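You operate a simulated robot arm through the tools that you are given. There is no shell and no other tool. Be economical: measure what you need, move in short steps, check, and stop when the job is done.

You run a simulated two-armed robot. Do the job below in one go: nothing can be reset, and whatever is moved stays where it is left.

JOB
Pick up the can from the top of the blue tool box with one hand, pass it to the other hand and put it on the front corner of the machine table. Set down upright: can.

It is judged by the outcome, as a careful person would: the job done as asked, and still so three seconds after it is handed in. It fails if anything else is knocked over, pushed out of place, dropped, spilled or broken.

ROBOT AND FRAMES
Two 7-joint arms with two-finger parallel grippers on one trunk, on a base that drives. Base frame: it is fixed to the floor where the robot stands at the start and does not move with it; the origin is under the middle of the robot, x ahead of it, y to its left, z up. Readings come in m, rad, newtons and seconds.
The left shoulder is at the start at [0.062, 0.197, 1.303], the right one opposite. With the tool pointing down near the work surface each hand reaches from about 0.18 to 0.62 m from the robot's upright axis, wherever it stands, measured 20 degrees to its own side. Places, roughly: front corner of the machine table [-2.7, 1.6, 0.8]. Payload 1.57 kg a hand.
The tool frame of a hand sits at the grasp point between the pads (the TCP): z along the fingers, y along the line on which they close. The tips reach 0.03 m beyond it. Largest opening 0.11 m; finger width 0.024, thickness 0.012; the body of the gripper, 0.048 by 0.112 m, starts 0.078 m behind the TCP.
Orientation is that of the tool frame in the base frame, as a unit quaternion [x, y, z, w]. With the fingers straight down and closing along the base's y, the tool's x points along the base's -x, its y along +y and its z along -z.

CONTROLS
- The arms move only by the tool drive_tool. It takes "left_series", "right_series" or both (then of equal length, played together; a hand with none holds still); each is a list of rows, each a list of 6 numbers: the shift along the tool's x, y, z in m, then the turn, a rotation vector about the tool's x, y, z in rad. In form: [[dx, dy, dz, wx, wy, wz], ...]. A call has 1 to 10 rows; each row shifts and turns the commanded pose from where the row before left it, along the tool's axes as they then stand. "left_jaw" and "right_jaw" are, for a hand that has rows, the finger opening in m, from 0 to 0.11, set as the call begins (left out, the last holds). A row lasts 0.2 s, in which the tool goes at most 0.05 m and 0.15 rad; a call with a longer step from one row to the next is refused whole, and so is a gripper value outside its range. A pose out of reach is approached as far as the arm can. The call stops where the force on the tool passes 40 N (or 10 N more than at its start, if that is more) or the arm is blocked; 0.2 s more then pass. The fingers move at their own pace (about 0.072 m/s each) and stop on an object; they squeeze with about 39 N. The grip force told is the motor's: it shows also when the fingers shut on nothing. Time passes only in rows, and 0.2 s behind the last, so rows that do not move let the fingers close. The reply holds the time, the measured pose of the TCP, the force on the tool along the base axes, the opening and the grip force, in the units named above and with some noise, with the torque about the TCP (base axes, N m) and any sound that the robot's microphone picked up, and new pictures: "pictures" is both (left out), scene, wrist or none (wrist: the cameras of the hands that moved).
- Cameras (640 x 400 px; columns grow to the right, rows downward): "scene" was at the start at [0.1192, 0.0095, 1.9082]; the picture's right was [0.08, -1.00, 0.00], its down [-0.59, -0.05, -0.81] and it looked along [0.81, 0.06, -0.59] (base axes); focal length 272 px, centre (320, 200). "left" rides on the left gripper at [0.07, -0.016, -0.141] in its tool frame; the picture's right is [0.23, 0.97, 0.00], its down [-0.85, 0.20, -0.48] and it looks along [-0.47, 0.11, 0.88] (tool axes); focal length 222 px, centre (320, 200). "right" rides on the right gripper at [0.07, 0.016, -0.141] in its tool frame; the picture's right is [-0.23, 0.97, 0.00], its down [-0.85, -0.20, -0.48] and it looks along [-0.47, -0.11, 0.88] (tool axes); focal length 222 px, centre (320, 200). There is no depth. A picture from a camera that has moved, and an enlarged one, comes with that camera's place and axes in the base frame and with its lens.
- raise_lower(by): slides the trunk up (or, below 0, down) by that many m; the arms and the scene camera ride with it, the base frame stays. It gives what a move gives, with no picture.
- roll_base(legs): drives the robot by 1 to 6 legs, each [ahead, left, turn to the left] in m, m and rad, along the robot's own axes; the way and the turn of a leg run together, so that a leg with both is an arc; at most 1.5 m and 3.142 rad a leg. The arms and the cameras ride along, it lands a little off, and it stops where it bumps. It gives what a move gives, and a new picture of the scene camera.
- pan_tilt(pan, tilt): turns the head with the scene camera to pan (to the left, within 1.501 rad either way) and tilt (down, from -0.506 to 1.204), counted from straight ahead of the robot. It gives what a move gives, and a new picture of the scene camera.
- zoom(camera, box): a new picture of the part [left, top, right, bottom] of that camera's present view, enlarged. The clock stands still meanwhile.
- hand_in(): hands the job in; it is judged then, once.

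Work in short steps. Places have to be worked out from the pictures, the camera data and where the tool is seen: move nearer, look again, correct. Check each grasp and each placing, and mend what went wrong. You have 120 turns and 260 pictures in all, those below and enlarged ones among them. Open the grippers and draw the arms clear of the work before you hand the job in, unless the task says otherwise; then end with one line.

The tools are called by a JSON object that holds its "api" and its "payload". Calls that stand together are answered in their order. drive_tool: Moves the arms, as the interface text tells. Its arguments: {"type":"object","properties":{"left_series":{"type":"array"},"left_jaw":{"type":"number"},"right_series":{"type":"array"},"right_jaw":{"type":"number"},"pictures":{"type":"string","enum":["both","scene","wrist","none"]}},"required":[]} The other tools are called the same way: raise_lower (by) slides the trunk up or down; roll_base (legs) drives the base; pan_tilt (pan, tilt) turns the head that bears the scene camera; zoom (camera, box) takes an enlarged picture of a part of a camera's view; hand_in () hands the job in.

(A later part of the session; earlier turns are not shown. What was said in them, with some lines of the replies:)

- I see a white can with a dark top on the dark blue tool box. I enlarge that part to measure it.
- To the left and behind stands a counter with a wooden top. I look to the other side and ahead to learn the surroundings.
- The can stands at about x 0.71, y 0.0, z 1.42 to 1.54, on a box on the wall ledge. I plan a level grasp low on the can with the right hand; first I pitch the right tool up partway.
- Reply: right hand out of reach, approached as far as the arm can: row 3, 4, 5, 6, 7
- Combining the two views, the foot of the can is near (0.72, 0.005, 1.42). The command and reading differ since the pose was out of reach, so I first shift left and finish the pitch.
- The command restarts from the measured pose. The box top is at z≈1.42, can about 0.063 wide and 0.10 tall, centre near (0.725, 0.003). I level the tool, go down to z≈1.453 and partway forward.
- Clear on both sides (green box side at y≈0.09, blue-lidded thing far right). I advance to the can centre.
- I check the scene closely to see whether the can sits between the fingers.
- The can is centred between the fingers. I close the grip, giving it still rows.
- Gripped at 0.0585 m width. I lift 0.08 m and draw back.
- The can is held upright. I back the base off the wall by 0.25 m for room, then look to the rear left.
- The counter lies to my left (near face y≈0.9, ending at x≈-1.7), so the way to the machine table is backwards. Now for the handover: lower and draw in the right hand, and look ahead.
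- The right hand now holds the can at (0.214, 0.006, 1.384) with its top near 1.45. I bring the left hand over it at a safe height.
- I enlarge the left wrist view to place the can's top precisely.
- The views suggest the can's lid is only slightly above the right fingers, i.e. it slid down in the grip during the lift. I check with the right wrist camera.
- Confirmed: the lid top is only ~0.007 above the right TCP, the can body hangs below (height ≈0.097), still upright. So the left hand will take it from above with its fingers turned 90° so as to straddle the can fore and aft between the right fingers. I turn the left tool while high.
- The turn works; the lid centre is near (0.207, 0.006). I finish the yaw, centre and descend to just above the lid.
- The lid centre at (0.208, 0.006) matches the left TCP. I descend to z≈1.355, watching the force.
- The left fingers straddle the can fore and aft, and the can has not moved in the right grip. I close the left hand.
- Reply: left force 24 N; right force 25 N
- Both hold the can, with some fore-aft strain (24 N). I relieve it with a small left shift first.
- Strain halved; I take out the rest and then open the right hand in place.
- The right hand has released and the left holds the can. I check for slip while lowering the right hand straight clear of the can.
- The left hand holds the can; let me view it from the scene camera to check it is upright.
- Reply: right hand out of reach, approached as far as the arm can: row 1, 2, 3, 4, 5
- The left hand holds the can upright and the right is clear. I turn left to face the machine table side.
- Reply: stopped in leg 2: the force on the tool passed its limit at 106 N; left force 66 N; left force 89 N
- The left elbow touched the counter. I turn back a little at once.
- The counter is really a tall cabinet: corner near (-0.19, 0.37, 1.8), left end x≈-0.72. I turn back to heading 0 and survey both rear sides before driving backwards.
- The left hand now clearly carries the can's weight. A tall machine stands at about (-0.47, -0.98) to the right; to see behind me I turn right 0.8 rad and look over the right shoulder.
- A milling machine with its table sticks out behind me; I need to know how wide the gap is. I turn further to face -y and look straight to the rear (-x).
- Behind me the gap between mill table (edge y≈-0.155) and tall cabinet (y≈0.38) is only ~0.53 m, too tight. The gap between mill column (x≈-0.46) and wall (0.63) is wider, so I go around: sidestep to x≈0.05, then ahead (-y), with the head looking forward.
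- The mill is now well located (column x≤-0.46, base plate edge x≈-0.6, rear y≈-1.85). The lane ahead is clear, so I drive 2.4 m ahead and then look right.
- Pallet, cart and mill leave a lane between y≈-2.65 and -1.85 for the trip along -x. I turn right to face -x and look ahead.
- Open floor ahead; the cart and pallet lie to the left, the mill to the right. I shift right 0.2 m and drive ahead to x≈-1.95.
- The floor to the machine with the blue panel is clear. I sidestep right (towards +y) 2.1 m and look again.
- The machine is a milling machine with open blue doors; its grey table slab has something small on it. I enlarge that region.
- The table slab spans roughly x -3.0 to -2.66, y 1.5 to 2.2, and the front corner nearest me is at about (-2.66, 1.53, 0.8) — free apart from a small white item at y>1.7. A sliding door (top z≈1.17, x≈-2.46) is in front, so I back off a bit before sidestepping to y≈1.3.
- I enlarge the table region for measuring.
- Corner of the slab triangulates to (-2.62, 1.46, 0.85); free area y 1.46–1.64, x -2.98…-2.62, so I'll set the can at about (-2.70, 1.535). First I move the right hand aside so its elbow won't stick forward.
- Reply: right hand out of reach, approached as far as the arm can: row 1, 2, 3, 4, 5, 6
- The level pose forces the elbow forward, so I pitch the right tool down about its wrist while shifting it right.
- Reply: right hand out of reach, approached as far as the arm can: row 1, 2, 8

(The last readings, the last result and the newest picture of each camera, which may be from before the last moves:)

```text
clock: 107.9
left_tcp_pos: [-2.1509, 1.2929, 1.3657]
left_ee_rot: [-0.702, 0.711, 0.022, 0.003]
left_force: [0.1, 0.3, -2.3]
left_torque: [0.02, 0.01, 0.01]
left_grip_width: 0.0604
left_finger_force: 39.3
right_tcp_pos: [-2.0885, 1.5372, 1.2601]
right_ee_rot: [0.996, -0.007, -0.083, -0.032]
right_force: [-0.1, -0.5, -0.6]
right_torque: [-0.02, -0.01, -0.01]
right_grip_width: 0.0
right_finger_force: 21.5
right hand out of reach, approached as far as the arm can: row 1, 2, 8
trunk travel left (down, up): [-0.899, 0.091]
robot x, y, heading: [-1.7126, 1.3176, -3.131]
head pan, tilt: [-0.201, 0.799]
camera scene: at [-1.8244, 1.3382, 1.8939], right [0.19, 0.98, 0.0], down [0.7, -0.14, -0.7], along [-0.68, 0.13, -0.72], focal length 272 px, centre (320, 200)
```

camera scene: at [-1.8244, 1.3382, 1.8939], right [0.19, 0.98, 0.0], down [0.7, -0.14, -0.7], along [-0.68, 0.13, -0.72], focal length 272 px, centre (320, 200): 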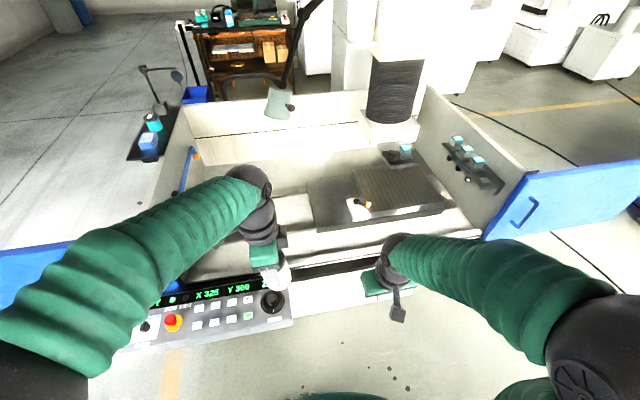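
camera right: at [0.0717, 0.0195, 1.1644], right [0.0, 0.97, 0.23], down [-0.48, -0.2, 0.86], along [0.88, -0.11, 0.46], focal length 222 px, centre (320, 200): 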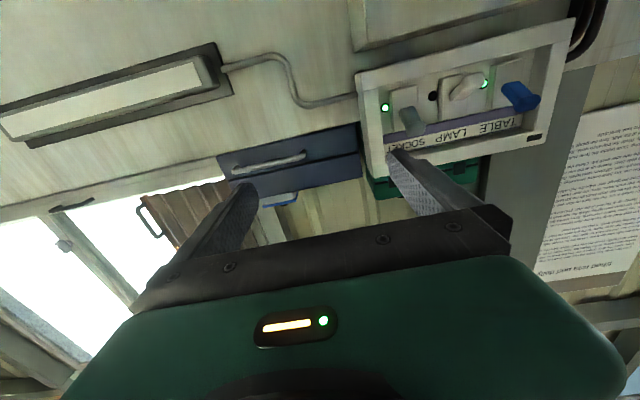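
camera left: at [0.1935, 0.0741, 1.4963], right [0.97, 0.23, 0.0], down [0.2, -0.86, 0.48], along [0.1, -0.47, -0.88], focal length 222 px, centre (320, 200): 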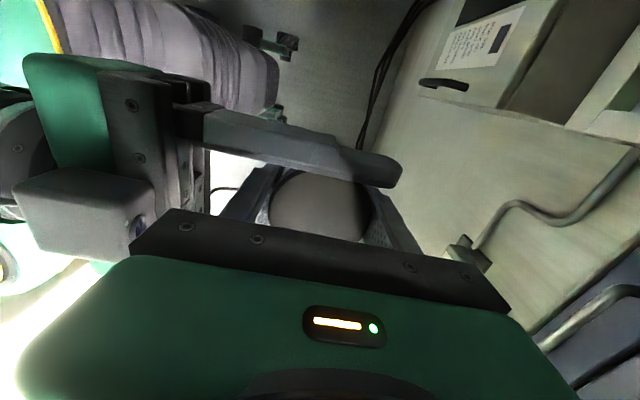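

The right arm is tucked and the table is in clear view. I sidestep 0.30 m right and go 0.37 m ahead into the bay between control panel and side tray.

{"api": "roll_base", "payload": {"legs": [[0, -0.3, 0], [0.25, 0, 0]]}}

{"api": "pan_tilt", "payload": {"pan": 0, "tilt": 0.9}}

```text
clock: 111.4
left_tcp_pos: [-2.3972, 1.5962, 1.3667]
left_ee_rot: [-0.703, 0.711, 0.023, 0.0]
left_force: [0.7, 0.1, -2.2]
left_torque: [-0.02, -0.03, -0.01]
left_grip_width: 0.0604
left_finger_force: 39.2
right_tcp_pos: [-2.3357, 1.8415, 1.262]
right_ee_rot: [0.996, -0.006, -0.087, -0.03]
right_force: [0.3, -0.3, 1.4]
right_torque: [-0.05, 0.05, 0.0]
right_grip_width: 0.0
right_finger_force: 21.5
trunk travel left (down, up): [-0.899, 0.091]
robot x, y, heading: [-1.9646, 1.6142, -3.132]
head pan, tilt: [-0.201, 0.799]
camera scene: at [-2.0698, 1.6452, 1.8943], right [0.19, 0.98, -0.01], down [0.7, -0.14, -0.7], along [-0.69, 0.13, -0.72], focal length 272 px, centre (320, 200)
```

scene: 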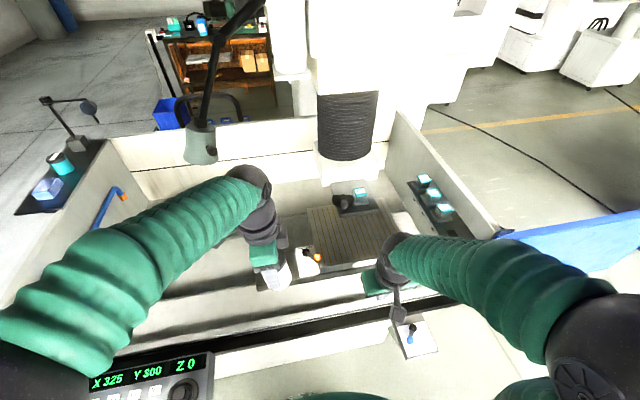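

```text
clock: 112.1
left_tcp_pos: [-2.3991, 1.5846, 1.3651]
left_ee_rot: [-0.703, 0.711, 0.025, 0.004]
left_force: [-0.9, 0.2, -1.7]
left_torque: [0.0, -0.03, 0.02]
left_grip_width: 0.0607
left_finger_force: 39.6
right_tcp_pos: [-2.3395, 1.8314, 1.2609]
right_ee_rot: [0.996, -0.007, -0.084, -0.035]
right_force: [0.2, -0.3, 0.4]
right_torque: [-0.02, 0.02, 0.02]
right_grip_width: 0.0
right_finger_force: 21.1
trunk travel left (down, up): [-0.899, 0.091]
robot x, y, heading: [-1.9646, 1.6115, -3.133]
head pan, tilt: [0.0, 0.901]
camera scene: at [-2.0715, 1.6121, 1.8862], right [-0.01, 1.0, 0.0], down [0.78, 0.01, -0.62], along [-0.62, 0.0, -0.78], focal length 272 px, centre (320, 200)
```

scene: 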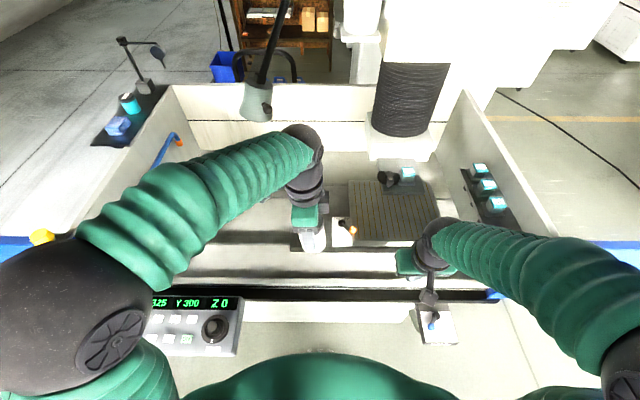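

I use the left wrist camera to look down on the table corner.

{"api": "zoom", "payload": {"camera": "left", "box": [0, 0, 640, 400]}}

{"api": "zoom", "payload": {"camera": "scene", "box": [220, 160, 480, 330]}}

```text
1.00 times, centred on (320, 200) of left (not enlarged: the box is as wide or as high as the picture)
camera zoom: at [-2.3797, 1.5092, 1.5038], right [-0.98, -0.22, 0.02], down [-0.17, 0.84, 0.52], along [-0.13, 0.5, -0.85], focal length 222 px, centre (320, 200)
```

zoom: 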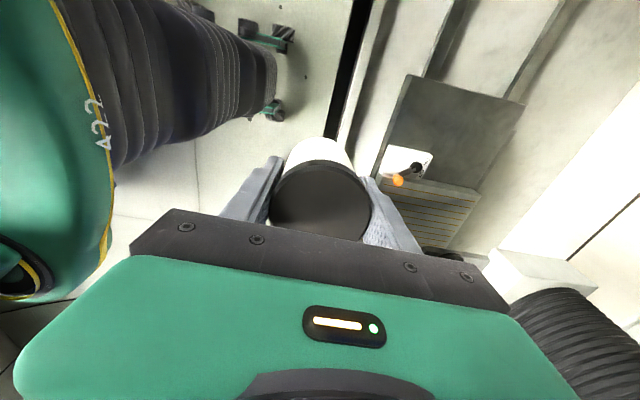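

```text
2.35 times, centred on (350, 245) of scene
camera zoom: at [-2.0715, 1.6121, 1.8862], right [-0.01, 1.0, 0.0], down [0.78, 0.01, -0.62], along [-0.62, 0.0, -0.78], focal length 640 px, centre (249, 94)
```

zoom: 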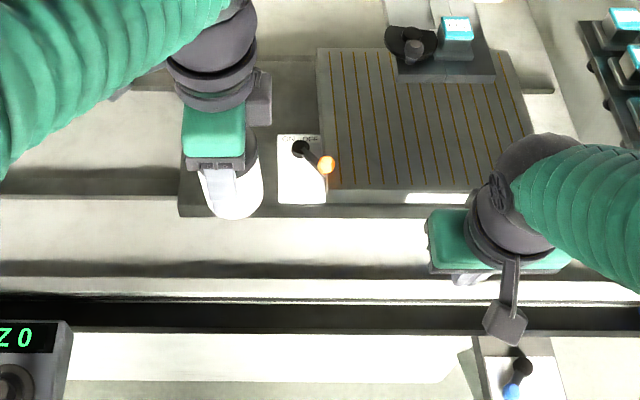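

The views agree: slab front corner ≈(-2.63, 1.475), height 0.81–0.85; switch plate starts at y≈1.665. Target for the can: (-2.705, 1.555). I drive 0.14 m nearer.

{"api": "roll_base", "payload": {"legs": [[0.14, 0, 0]]}}

{"api": "drive_tool", "payload": {"left_series": [[0.0, 0, 0, 0.03, 0.041, 0], [0, 0, 0, 0, 0, 0]], "pictures": "wrist"}}

```text
clock: 113.4
left_tcp_pos: [-2.5348, 1.5871, 1.3675]
left_ee_rot: [-0.703, 0.711, 0.026, 0.001]
left_force: [0.4, -0.1, -3.2]
left_torque: [0.01, 0.01, 0.03]
left_grip_width: 0.0604
left_finger_force: 39.1
right_tcp_pos: [-2.475, 1.834, 1.2621]
right_ee_rot: [0.996, -0.006, -0.087, -0.034]
right_force: [0.4, 0.9, 1.2]
right_torque: [0.01, 0.03, 0.03]
right_grip_width: 0.0
right_finger_force: 21.5
trunk travel left (down, up): [-0.899, 0.091]
robot x, y, heading: [-2.1102, 1.6065, -3.128]
head pan, tilt: [0.0, 0.901]
camera scene: at [-2.2034, 1.6187, 1.8867], right [-0.01, 1.0, 0.0], down [0.78, 0.01, -0.62], along [-0.62, -0.01, -0.78], focal length 272 px, centre (320, 200)
```

scene: 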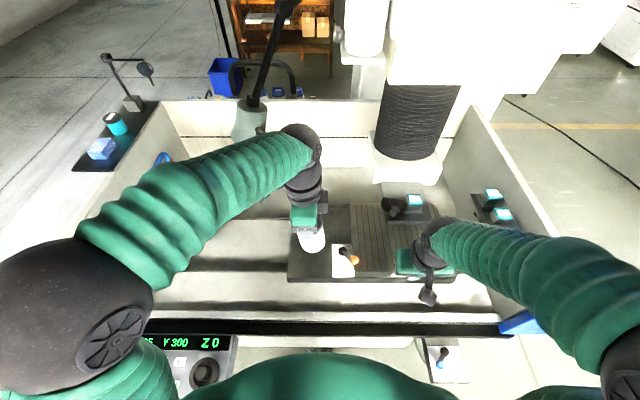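

```text
clock: 114.0
left_tcp_pos: [-2.5382, 1.5846, 1.3666]
left_ee_rot: [-0.703, 0.711, -0.001, -0.001]
left_force: [0.5, 0.7, -2.8]
left_torque: [-0.03, 0.0, 0.04]
left_grip_width: 0.0604
left_finger_force: 39.1
right_tcp_pos: [-2.4777, 1.8333, 1.262]
right_ee_rot: [0.996, -0.006, -0.084, -0.035]
right_force: [0.4, -0.3, 1.1]
right_torque: [-0.01, 0.01, 0.02]
right_grip_width: 0.0001
right_finger_force: 21.2
trunk travel left (down, up): [-0.899, 0.091]
robot x, y, heading: [-2.1069, 1.6133, -3.132]
head pan, tilt: [0.0, 0.901]
camera left: at [-2.5225, 1.5158, 1.508], right [-0.98, -0.22, 0.0], down [-0.19, 0.86, 0.48], along [-0.1, 0.47, -0.88], focal length 222 px, centre (320, 200)
```

left: 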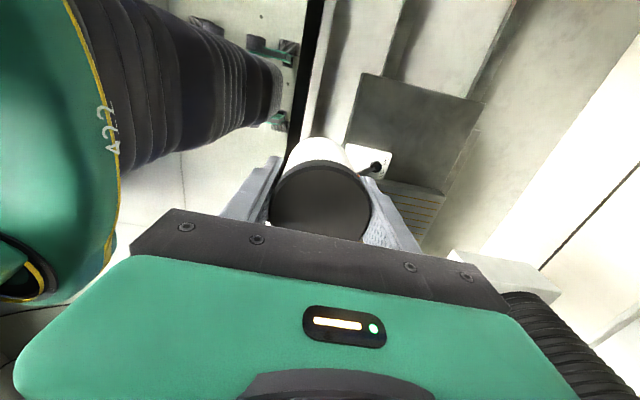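

Tool now vertical. I move to above the target, (-2.70, 1.555), lowering to z≈1.15.

{"api": "drive_tool", "payload": {"left_series": [[0.005, 0.0275, 0.03, 0, 0, 0], [0.005, 0.0275, 0.03, 0, 0, 0], [0.005, 0.0275, 0.03, 0, 0, 0], [0.005, 0.0275, 0.03, 0, 0, 0], [0.005, 0.0275, 0.03, 0, 0, 0], [0.005, 0.0275, 0.03, 0, 0, 0], [0, 0, 0.03, 0, 0, 0]]}}

```text
clock: 115.6
left_tcp_pos: [-2.7093, 1.5543, 1.1543]
left_ee_rot: [-0.704, 0.711, -0.001, -0.001]
left_force: [0.4, -0.7, -2.3]
left_torque: [-0.05, 0.0, -0.02]
left_grip_width: 0.0603
left_finger_force: 39.5
right_tcp_pos: [-2.481, 1.8302, 1.2606]
right_ee_rot: [0.996, -0.007, -0.083, -0.035]
right_force: [-0.5, -0.2, 0.7]
right_torque: [-0.03, 0.0, 0.0]
right_grip_width: 0.0
right_finger_force: 21.3
trunk travel left (down, up): [-0.899, 0.091]
robot x, y, heading: [-2.1031, 1.6103, -3.135]
head pan, tilt: [0.0, 0.901]
camera scene: at [-2.2166, 1.6134, 1.8859], right [-0.01, 1.0, 0.0], down [0.79, 0.01, -0.62], along [-0.62, -0.01, -0.79], focal length 272 px, centre (320, 200)
camera left: at [-2.6923, 1.4849, 1.2962], right [-0.98, -0.22, 0.0], down [-0.19, 0.86, 0.48], along [-0.1, 0.47, -0.88], focal length 222 px, centre (320, 200)
```

scene: 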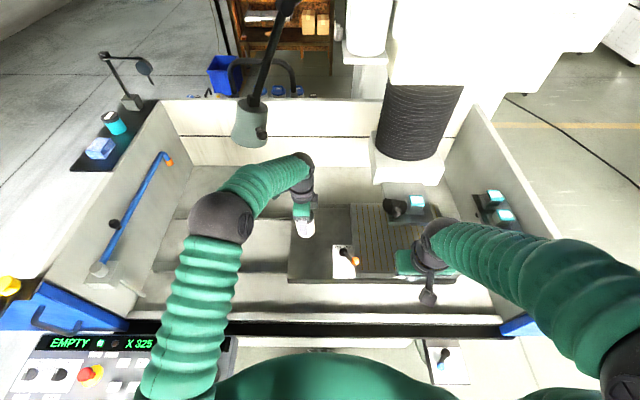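
left: 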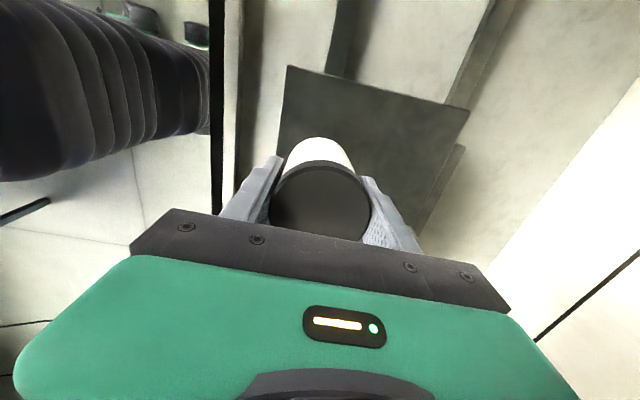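

The corner reads (-2.63, 1.48), so the can is 0.07–0.08 in from both edges. I lower to TCP z≈0.96.

{"api": "drive_tool", "payload": {"left_series": [[0, 0, 0.035, 0, 0, 0], [0, 0, 0.035, 0, 0, 0], [0, 0, 0.035, 0, 0, 0], [0, 0, 0.035, 0, 0, 0], [0, 0, 0.03, 0, 0, 0], [0, 0, 0.02, 0, 0, 0]]}}

{"api": "zoom", "payload": {"camera": "scene", "box": [240, 170, 400, 290]}}

```text
clock: 117.0
left_tcp_pos: [-2.7095, 1.5557, 0.9635]
left_ee_rot: [-0.703, 0.711, 0.0, -0.001]
left_force: [0.8, 0.2, -2.1]
left_torque: [0.03, 0.0, 0.03]
left_grip_width: 0.0605
left_finger_force: 38.6
right_tcp_pos: [-2.4818, 1.8314, 1.2603]
right_ee_rot: [0.996, -0.006, -0.083, -0.035]
right_force: [0.3, -0.4, -0.8]
right_torque: [-0.01, 0.0, -0.01]
right_grip_width: 0.0
right_finger_force: 21.3
trunk travel left (down, up): [-0.899, 0.091]
robot x, y, heading: [-2.1046, 1.6114, -3.13]
head pan, tilt: [0.0, 0.901]
camera scene: at [-2.2176, 1.6146, 1.8859], right [-0.01, 1.0, 0.0], down [0.79, 0.01, -0.62], along [-0.62, -0.01, -0.79], focal length 272 px, centre (320, 200)
camera left: at [-2.6935, 1.4858, 1.1054], right [-0.98, -0.22, 0.0], down [-0.19, 0.86, 0.48], along [-0.1, 0.47, -0.88], focal length 222 px, centre (320, 200)
```

scene: 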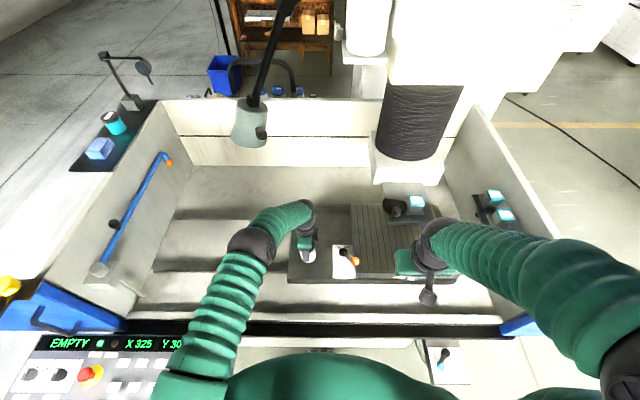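
left: 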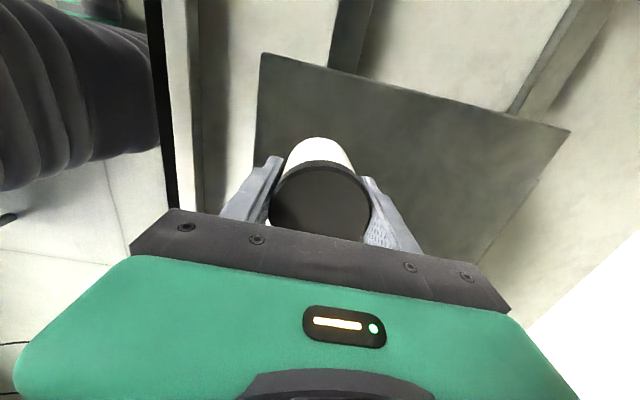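

```text
3.33 times, centred on (320, 230) of scene
camera zoom: at [-2.2176, 1.6146, 1.8859], right [-0.01, 1.0, 0.0], down [0.79, 0.01, -0.62], along [-0.62, -0.01, -0.79], focal length 906 px, centre (320, 100)
```

zoom: 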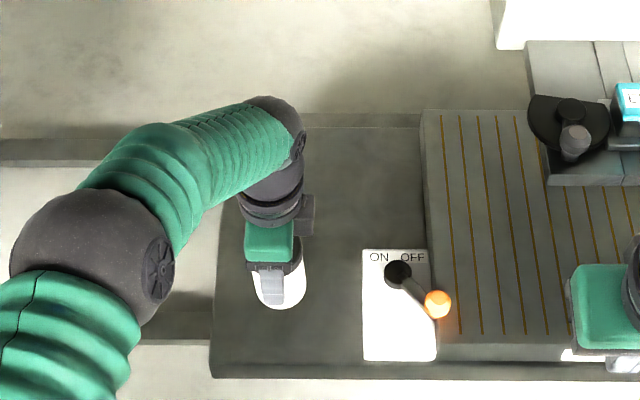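

Table height now reads ≈0.847, so contact is expected at TCP z≈0.91. I creep down 0.04 m.

{"api": "drive_tool", "payload": {"left_series": [[0, 0, 0.01, 0, 0, 0], [0, 0, 0.01, 0, 0, 0], [0, 0, 0.01, 0, 0, 0], [0, 0, 0.008, 0, 0, 0]], "pictures": "wrist"}}

{"api": "zoom", "payload": {"camera": "scene", "box": [270, 220, 350, 280]}}

```text
clock: 118.0
left_tcp_pos: [-2.7093, 1.5549, 0.9269]
left_ee_rot: [-0.703, 0.711, 0.0, -0.001]
left_force: [-0.3, 0.4, -2.0]
left_torque: [0.0, 0.0, -0.03]
left_grip_width: 0.0604
left_finger_force: 39.0
right_tcp_pos: [-2.4814, 1.8321, 1.26]
right_ee_rot: [0.996, -0.006, -0.084, -0.034]
right_force: [-0.1, -0.4, -0.9]
right_torque: [0.01, 0.02, 0.02]
right_grip_width: 0.0001
right_finger_force: 22.2
trunk travel left (down, up): [-0.899, 0.091]
robot x, y, heading: [-2.1052, 1.6099, -3.132]
head pan, tilt: [0.0, 0.901]
camera left: at [-2.6928, 1.4855, 1.068], right [-0.98, -0.22, 0.0], down [-0.19, 0.86, 0.48], along [-0.1, 0.47, -0.88], focal length 222 px, centre (320, 200)
```

left: 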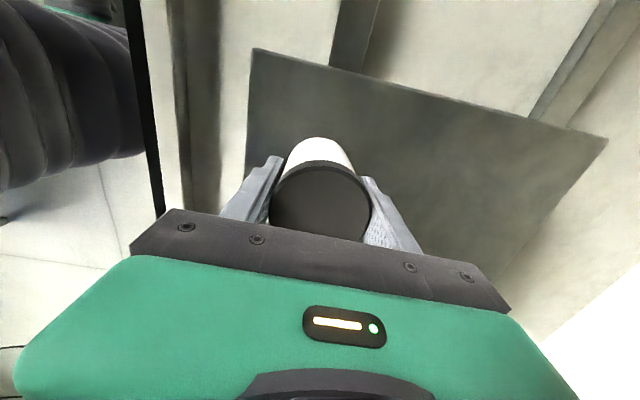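

```text
6.67 times, centred on (310, 250) of scene
camera zoom: at [-2.2171, 1.6146, 1.8859], right [-0.01, 1.0, 0.0], down [0.79, 0.01, -0.62], along [-0.62, -0.01, -0.79], focal length 1812 px, centre (387, -133)
```

zoom: 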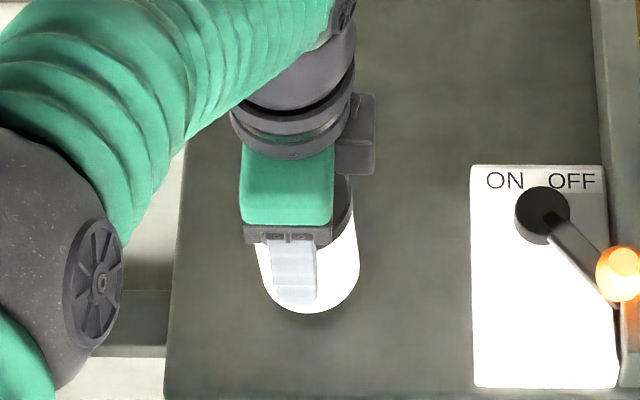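

Not yet in contact (force unchanged). I creep further in 5 mm rows.

{"api": "drive_tool", "payload": {"left_series": [[0, 0, 0.005, 0, 0, 0], [0, 0, 0.005, 0, 0, 0], [0, 0, 0.004, 0, 0, 0]], "pictures": "none"}}

```text
clock: 118.8
left_tcp_pos: [-2.708, 1.5557, 0.9148]
left_ee_rot: [-0.702, 0.712, 0.002, -0.004]
left_force: [-1.7, -0.6, 9.4]
left_torque: [-0.32, 0.14, -0.05]
left_grip_width: 0.0604
left_finger_force: 38.6
right_tcp_pos: [-2.4797, 1.8309, 1.2613]
right_ee_rot: [0.996, -0.007, -0.085, -0.034]
right_force: [-0.5, -1.4, -1.0]
right_torque: [0.01, 0.0, -0.01]
right_grip_width: 0.0
right_finger_force: 21.5
trunk travel left (down, up): [-0.899, 0.091]
robot x, y, heading: [-2.1079, 1.6119, -3.128]
head pan, tilt: [0.0, 0.901]
```

Contact: 9 N upward at TCP z 0.915, as predicted. I release the can.

{"api": "drive_tool", "payload": {"left_series": [[0, 0, 0, 0, 0, 0], [0, 0, 0, 0, 0, 0], [0, 0, 0, 0, 0, 0]], "left_jaw": 0.1}}

```text
clock: 119.6
left_tcp_pos: [-2.7083, 1.5544, 0.9127]
left_ee_rot: [-0.704, 0.711, -0.002, 0.0]
left_force: [0.8, -0.3, 1.3]
left_torque: [-0.03, -0.01, -0.01]
left_grip_width: 0.0999
left_finger_force: 0.1
right_tcp_pos: [-2.4806, 1.8311, 1.2605]
right_ee_rot: [0.996, -0.007, -0.084, -0.034]
right_force: [0.9, 0.3, 0.0]
right_torque: [0.0, 0.02, 0.0]
right_grip_width: 0.0001
right_finger_force: 21.3
trunk travel left (down, up): [-0.899, 0.091]
robot x, y, heading: [-2.1063, 1.6134, -3.133]
head pan, tilt: [0.0, 0.901]
camera scene: at [-2.2159, 1.6147, 1.8859], right [-0.01, 1.0, 0.0], down [0.78, 0.01, -0.62], along [-0.62, -0.01, -0.79], focal length 272 px, centre (320, 200)
camera left: at [-2.6919, 1.4856, 1.0542], right [-0.98, -0.22, 0.0], down [-0.19, 0.86, 0.48], along [-0.1, 0.47, -0.88], focal length 222 px, centre (320, 200)
```

scene: 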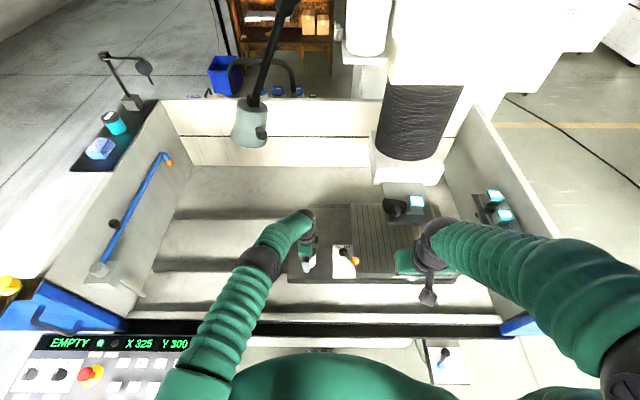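
left: 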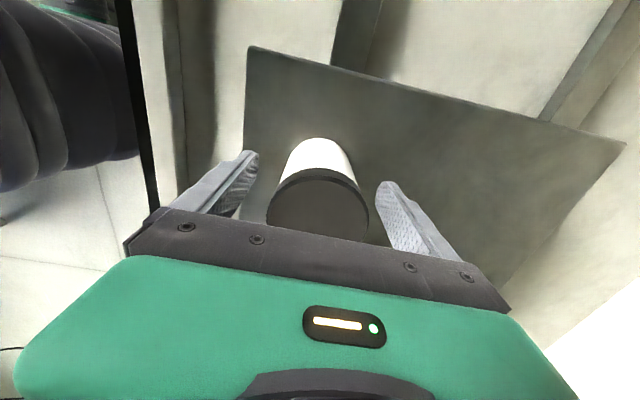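

The can stands free between the open fingers. I draw the left hand straight up, then back a little.

{"api": "drive_tool", "payload": {"left_series": [[0, 0, -0.02, 0, 0, 0], [0, 0, -0.03, 0, 0, 0], [0, 0, -0.035, 0, 0, 0], [0, 0, -0.04, 0, 0, 0], [0, 0, -0.04, 0, 0, 0], [0, 0, -0.04, 0, 0, 0], [0, 0, -0.04, 0, 0, 0]]}}

{"api": "drive_tool", "payload": {"left_series": [[0, -0.02, -0.03, 0, 0, 0], [0, -0.03, -0.03, 0, 0, 0], [0, -0.03, -0.03, 0, 0, 0], [0, -0.03, -0.02, 0, 0, 0], [0, -0.03, 0, 0, 0, 0]], "pictures": "scene"}}

{"api": "zoom", "payload": {"camera": "scene", "box": [260, 190, 400, 290]}}

```text
clock: 121.2
left_tcp_pos: [-2.7073, 1.5558, 1.1594]
left_ee_rot: [-0.703, 0.711, -0.001, 0.0]
left_force: [-1.8, 0.7, -0.5]
left_torque: [-0.01, 0.01, 0.0]
left_grip_width: 0.1002
left_finger_force: 0.1
right_tcp_pos: [-2.4803, 1.8317, 1.26]
right_ee_rot: [0.996, -0.006, -0.083, -0.034]
right_force: [0.2, -0.2, -0.7]
right_torque: [-0.03, 0.0, 0.01]
right_grip_width: 0.0
right_finger_force: 21.0
trunk travel left (down, up): [-0.899, 0.091]
robot x, y, heading: [-2.1071, 1.6104, -3.133]
head pan, tilt: [0.0, 0.901]
camera scene: at [-2.2152, 1.6147, 1.8859], right [-0.01, 1.0, 0.0], down [0.78, 0.01, -0.62], along [-0.62, -0.01, -0.78], focal length 272 px, centre (320, 200)
camera left: at [-2.6909, 1.4866, 1.3005], right [-0.98, -0.22, 0.0], down [-0.19, 0.86, 0.48], along [-0.1, 0.47, -0.88], focal length 222 px, centre (320, 200)
```

scene: 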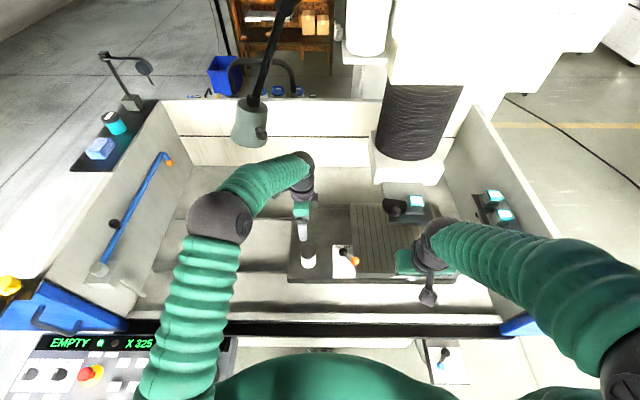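
left: 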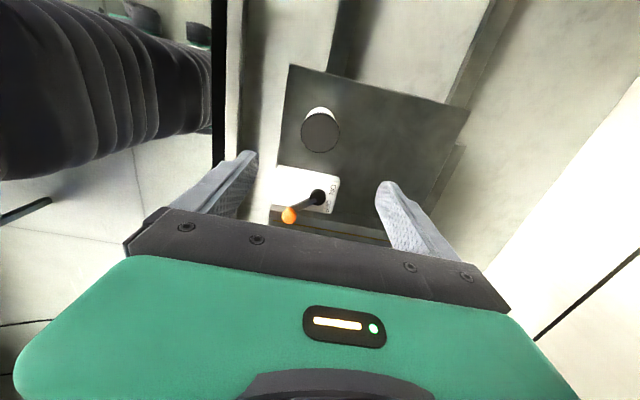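

```text
clock: 122.4
left_tcp_pos: [-2.5655, 1.5538, 1.2691]
left_ee_rot: [-0.704, 0.711, -0.001, -0.001]
left_force: [0.6, 0.2, 0.5]
left_torque: [0.01, 0.03, 0.05]
left_grip_width: 0.0998
left_finger_force: 0.0
right_tcp_pos: [-2.4794, 1.8305, 1.2622]
right_ee_rot: [0.996, -0.007, -0.083, -0.034]
right_force: [0.0, 0.5, 0.1]
right_torque: [-0.01, 0.01, 0.02]
right_grip_width: 0.0
right_finger_force: 21.4
trunk travel left (down, up): [-0.899, 0.091]
robot x, y, heading: [-2.1018, 1.6124, -3.132]
head pan, tilt: [0.0, 0.901]
camera scene: at [-2.2129, 1.6145, 1.8861], right [-0.01, 1.0, 0.0], down [0.78, 0.01, -0.62], along [-0.62, -0.01, -0.78], focal length 272 px, centre (320, 200)
```

scene: 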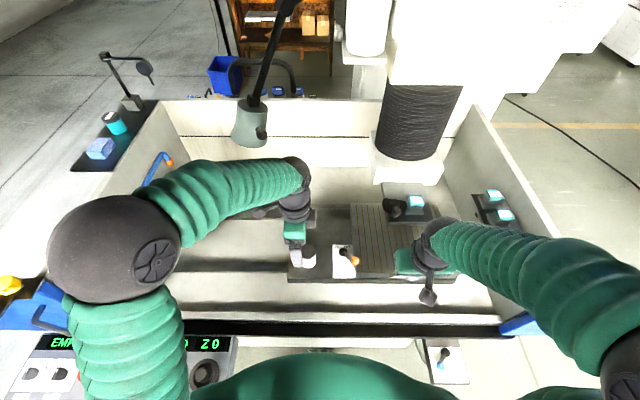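

```text
4.00 times, centred on (330, 240) of scene
camera zoom: at [-2.2129, 1.6145, 1.8861], right [-0.01, 1.0, 0.0], down [0.78, 0.01, -0.62], along [-0.62, -0.01, -0.78], focal length 1087 px, centre (280, 40)
```

zoom: 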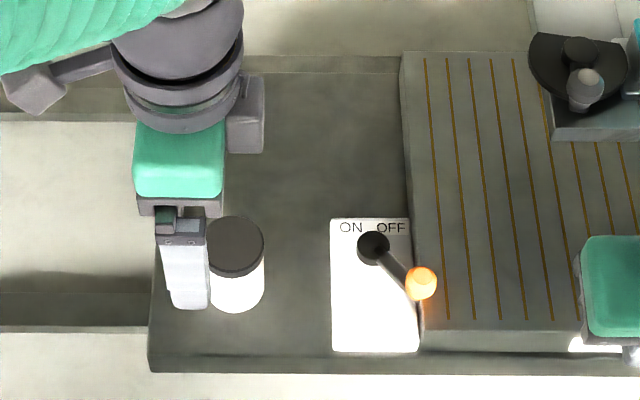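

The can stands upright on the front corner, nothing disturbed. I open the right gripper too and back the robot 0.3 m away.

{"api": "drive_tool", "payload": {"right_series": [[0, 0, 0, 0, 0, 0], [0, 0, 0, 0, 0, 0]], "right_jaw": 0.1, "pictures": "none"}}

{"api": "roll_base", "payload": {"legs": [[-0.3, 0, 0]]}}

{"api": "zoom", "payload": {"camera": "scene", "box": [240, 130, 420, 250]}}

```text
clock: 123.0
left_tcp_pos: [-2.5676, 1.5539, 1.2682]
left_ee_rot: [-0.704, 0.71, -0.001, -0.001]
left_force: [0.4, -1.0, -0.4]
left_torque: [0.01, 0.0, -0.01]
left_grip_width: 0.0999
left_finger_force: 0.0
right_tcp_pos: [-2.4809, 1.8313, 1.2609]
right_ee_rot: [0.996, -0.006, -0.083, -0.034]
right_force: [0.8, 0.1, 0.0]
right_torque: [-0.04, 0.02, 0.01]
right_grip_width: 0.0811
right_finger_force: 0.1
trunk travel left (down, up): [-0.899, 0.091]
robot x, y, heading: [-2.109, 1.614, -3.131]
head pan, tilt: [0.0, 0.901]
```

```text
clock: 125.1
left_tcp_pos: [-2.2674, 1.556, 1.2669]
left_ee_rot: [-0.704, 0.71, -0.002, 0.001]
left_force: [-0.2, -0.1, 0.0]
left_torque: [0.02, -0.02, 0.01]
left_grip_width: 0.1
left_finger_force: 0.1
right_tcp_pos: [-2.1812, 1.8343, 1.2587]
right_ee_rot: [0.996, -0.005, -0.081, -0.035]
right_force: [0.7, 0.1, 0.3]
right_torque: [0.04, -0.01, -0.01]
right_grip_width: 0.1001
right_finger_force: 0.1
trunk travel left (down, up): [-0.899, 0.091]
robot x, y, heading: [-1.8008, 1.6203, -3.13]
head pan, tilt: [0.0, 0.901]
camera scene: at [-1.9178, 1.6185, 1.8855], right [-0.01, 1.0, 0.0], down [0.79, 0.01, -0.62], along [-0.62, -0.01, -0.79], focal length 272 px, centre (320, 200)
```

scene: 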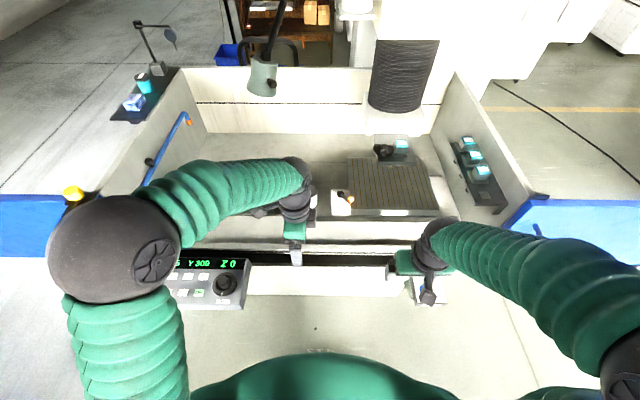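

```text
3.33 times, centred on (330, 190) of scene
camera zoom: at [-1.9178, 1.6185, 1.8855], right [-0.01, 1.0, 0.0], down [0.79, 0.01, -0.62], along [-0.62, -0.01, -0.79], focal length 906 px, centre (287, 233)
```

zoom: 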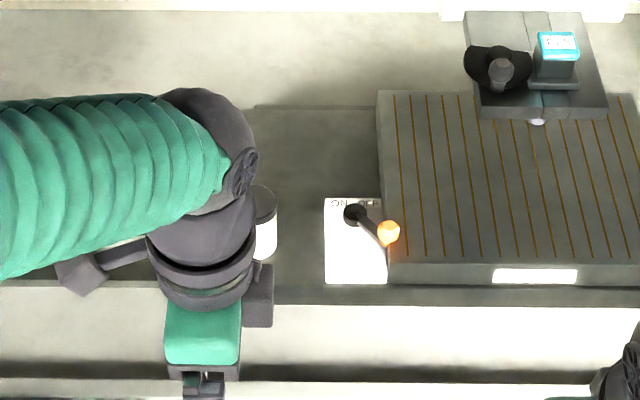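

The can still stands upright on the table's front corner and both hands are open and clear, so I hand in.

{"api": "hand_in", "payload": {}}

```text
The job is handed in.
```

The can stands upright on the front corner of the machine table. The right hand picked it up and passed it to the left, which set it down. I saw nothing else moved; on the way the left elbow pressed once, hard, against the tall wooden-topped cabinet.
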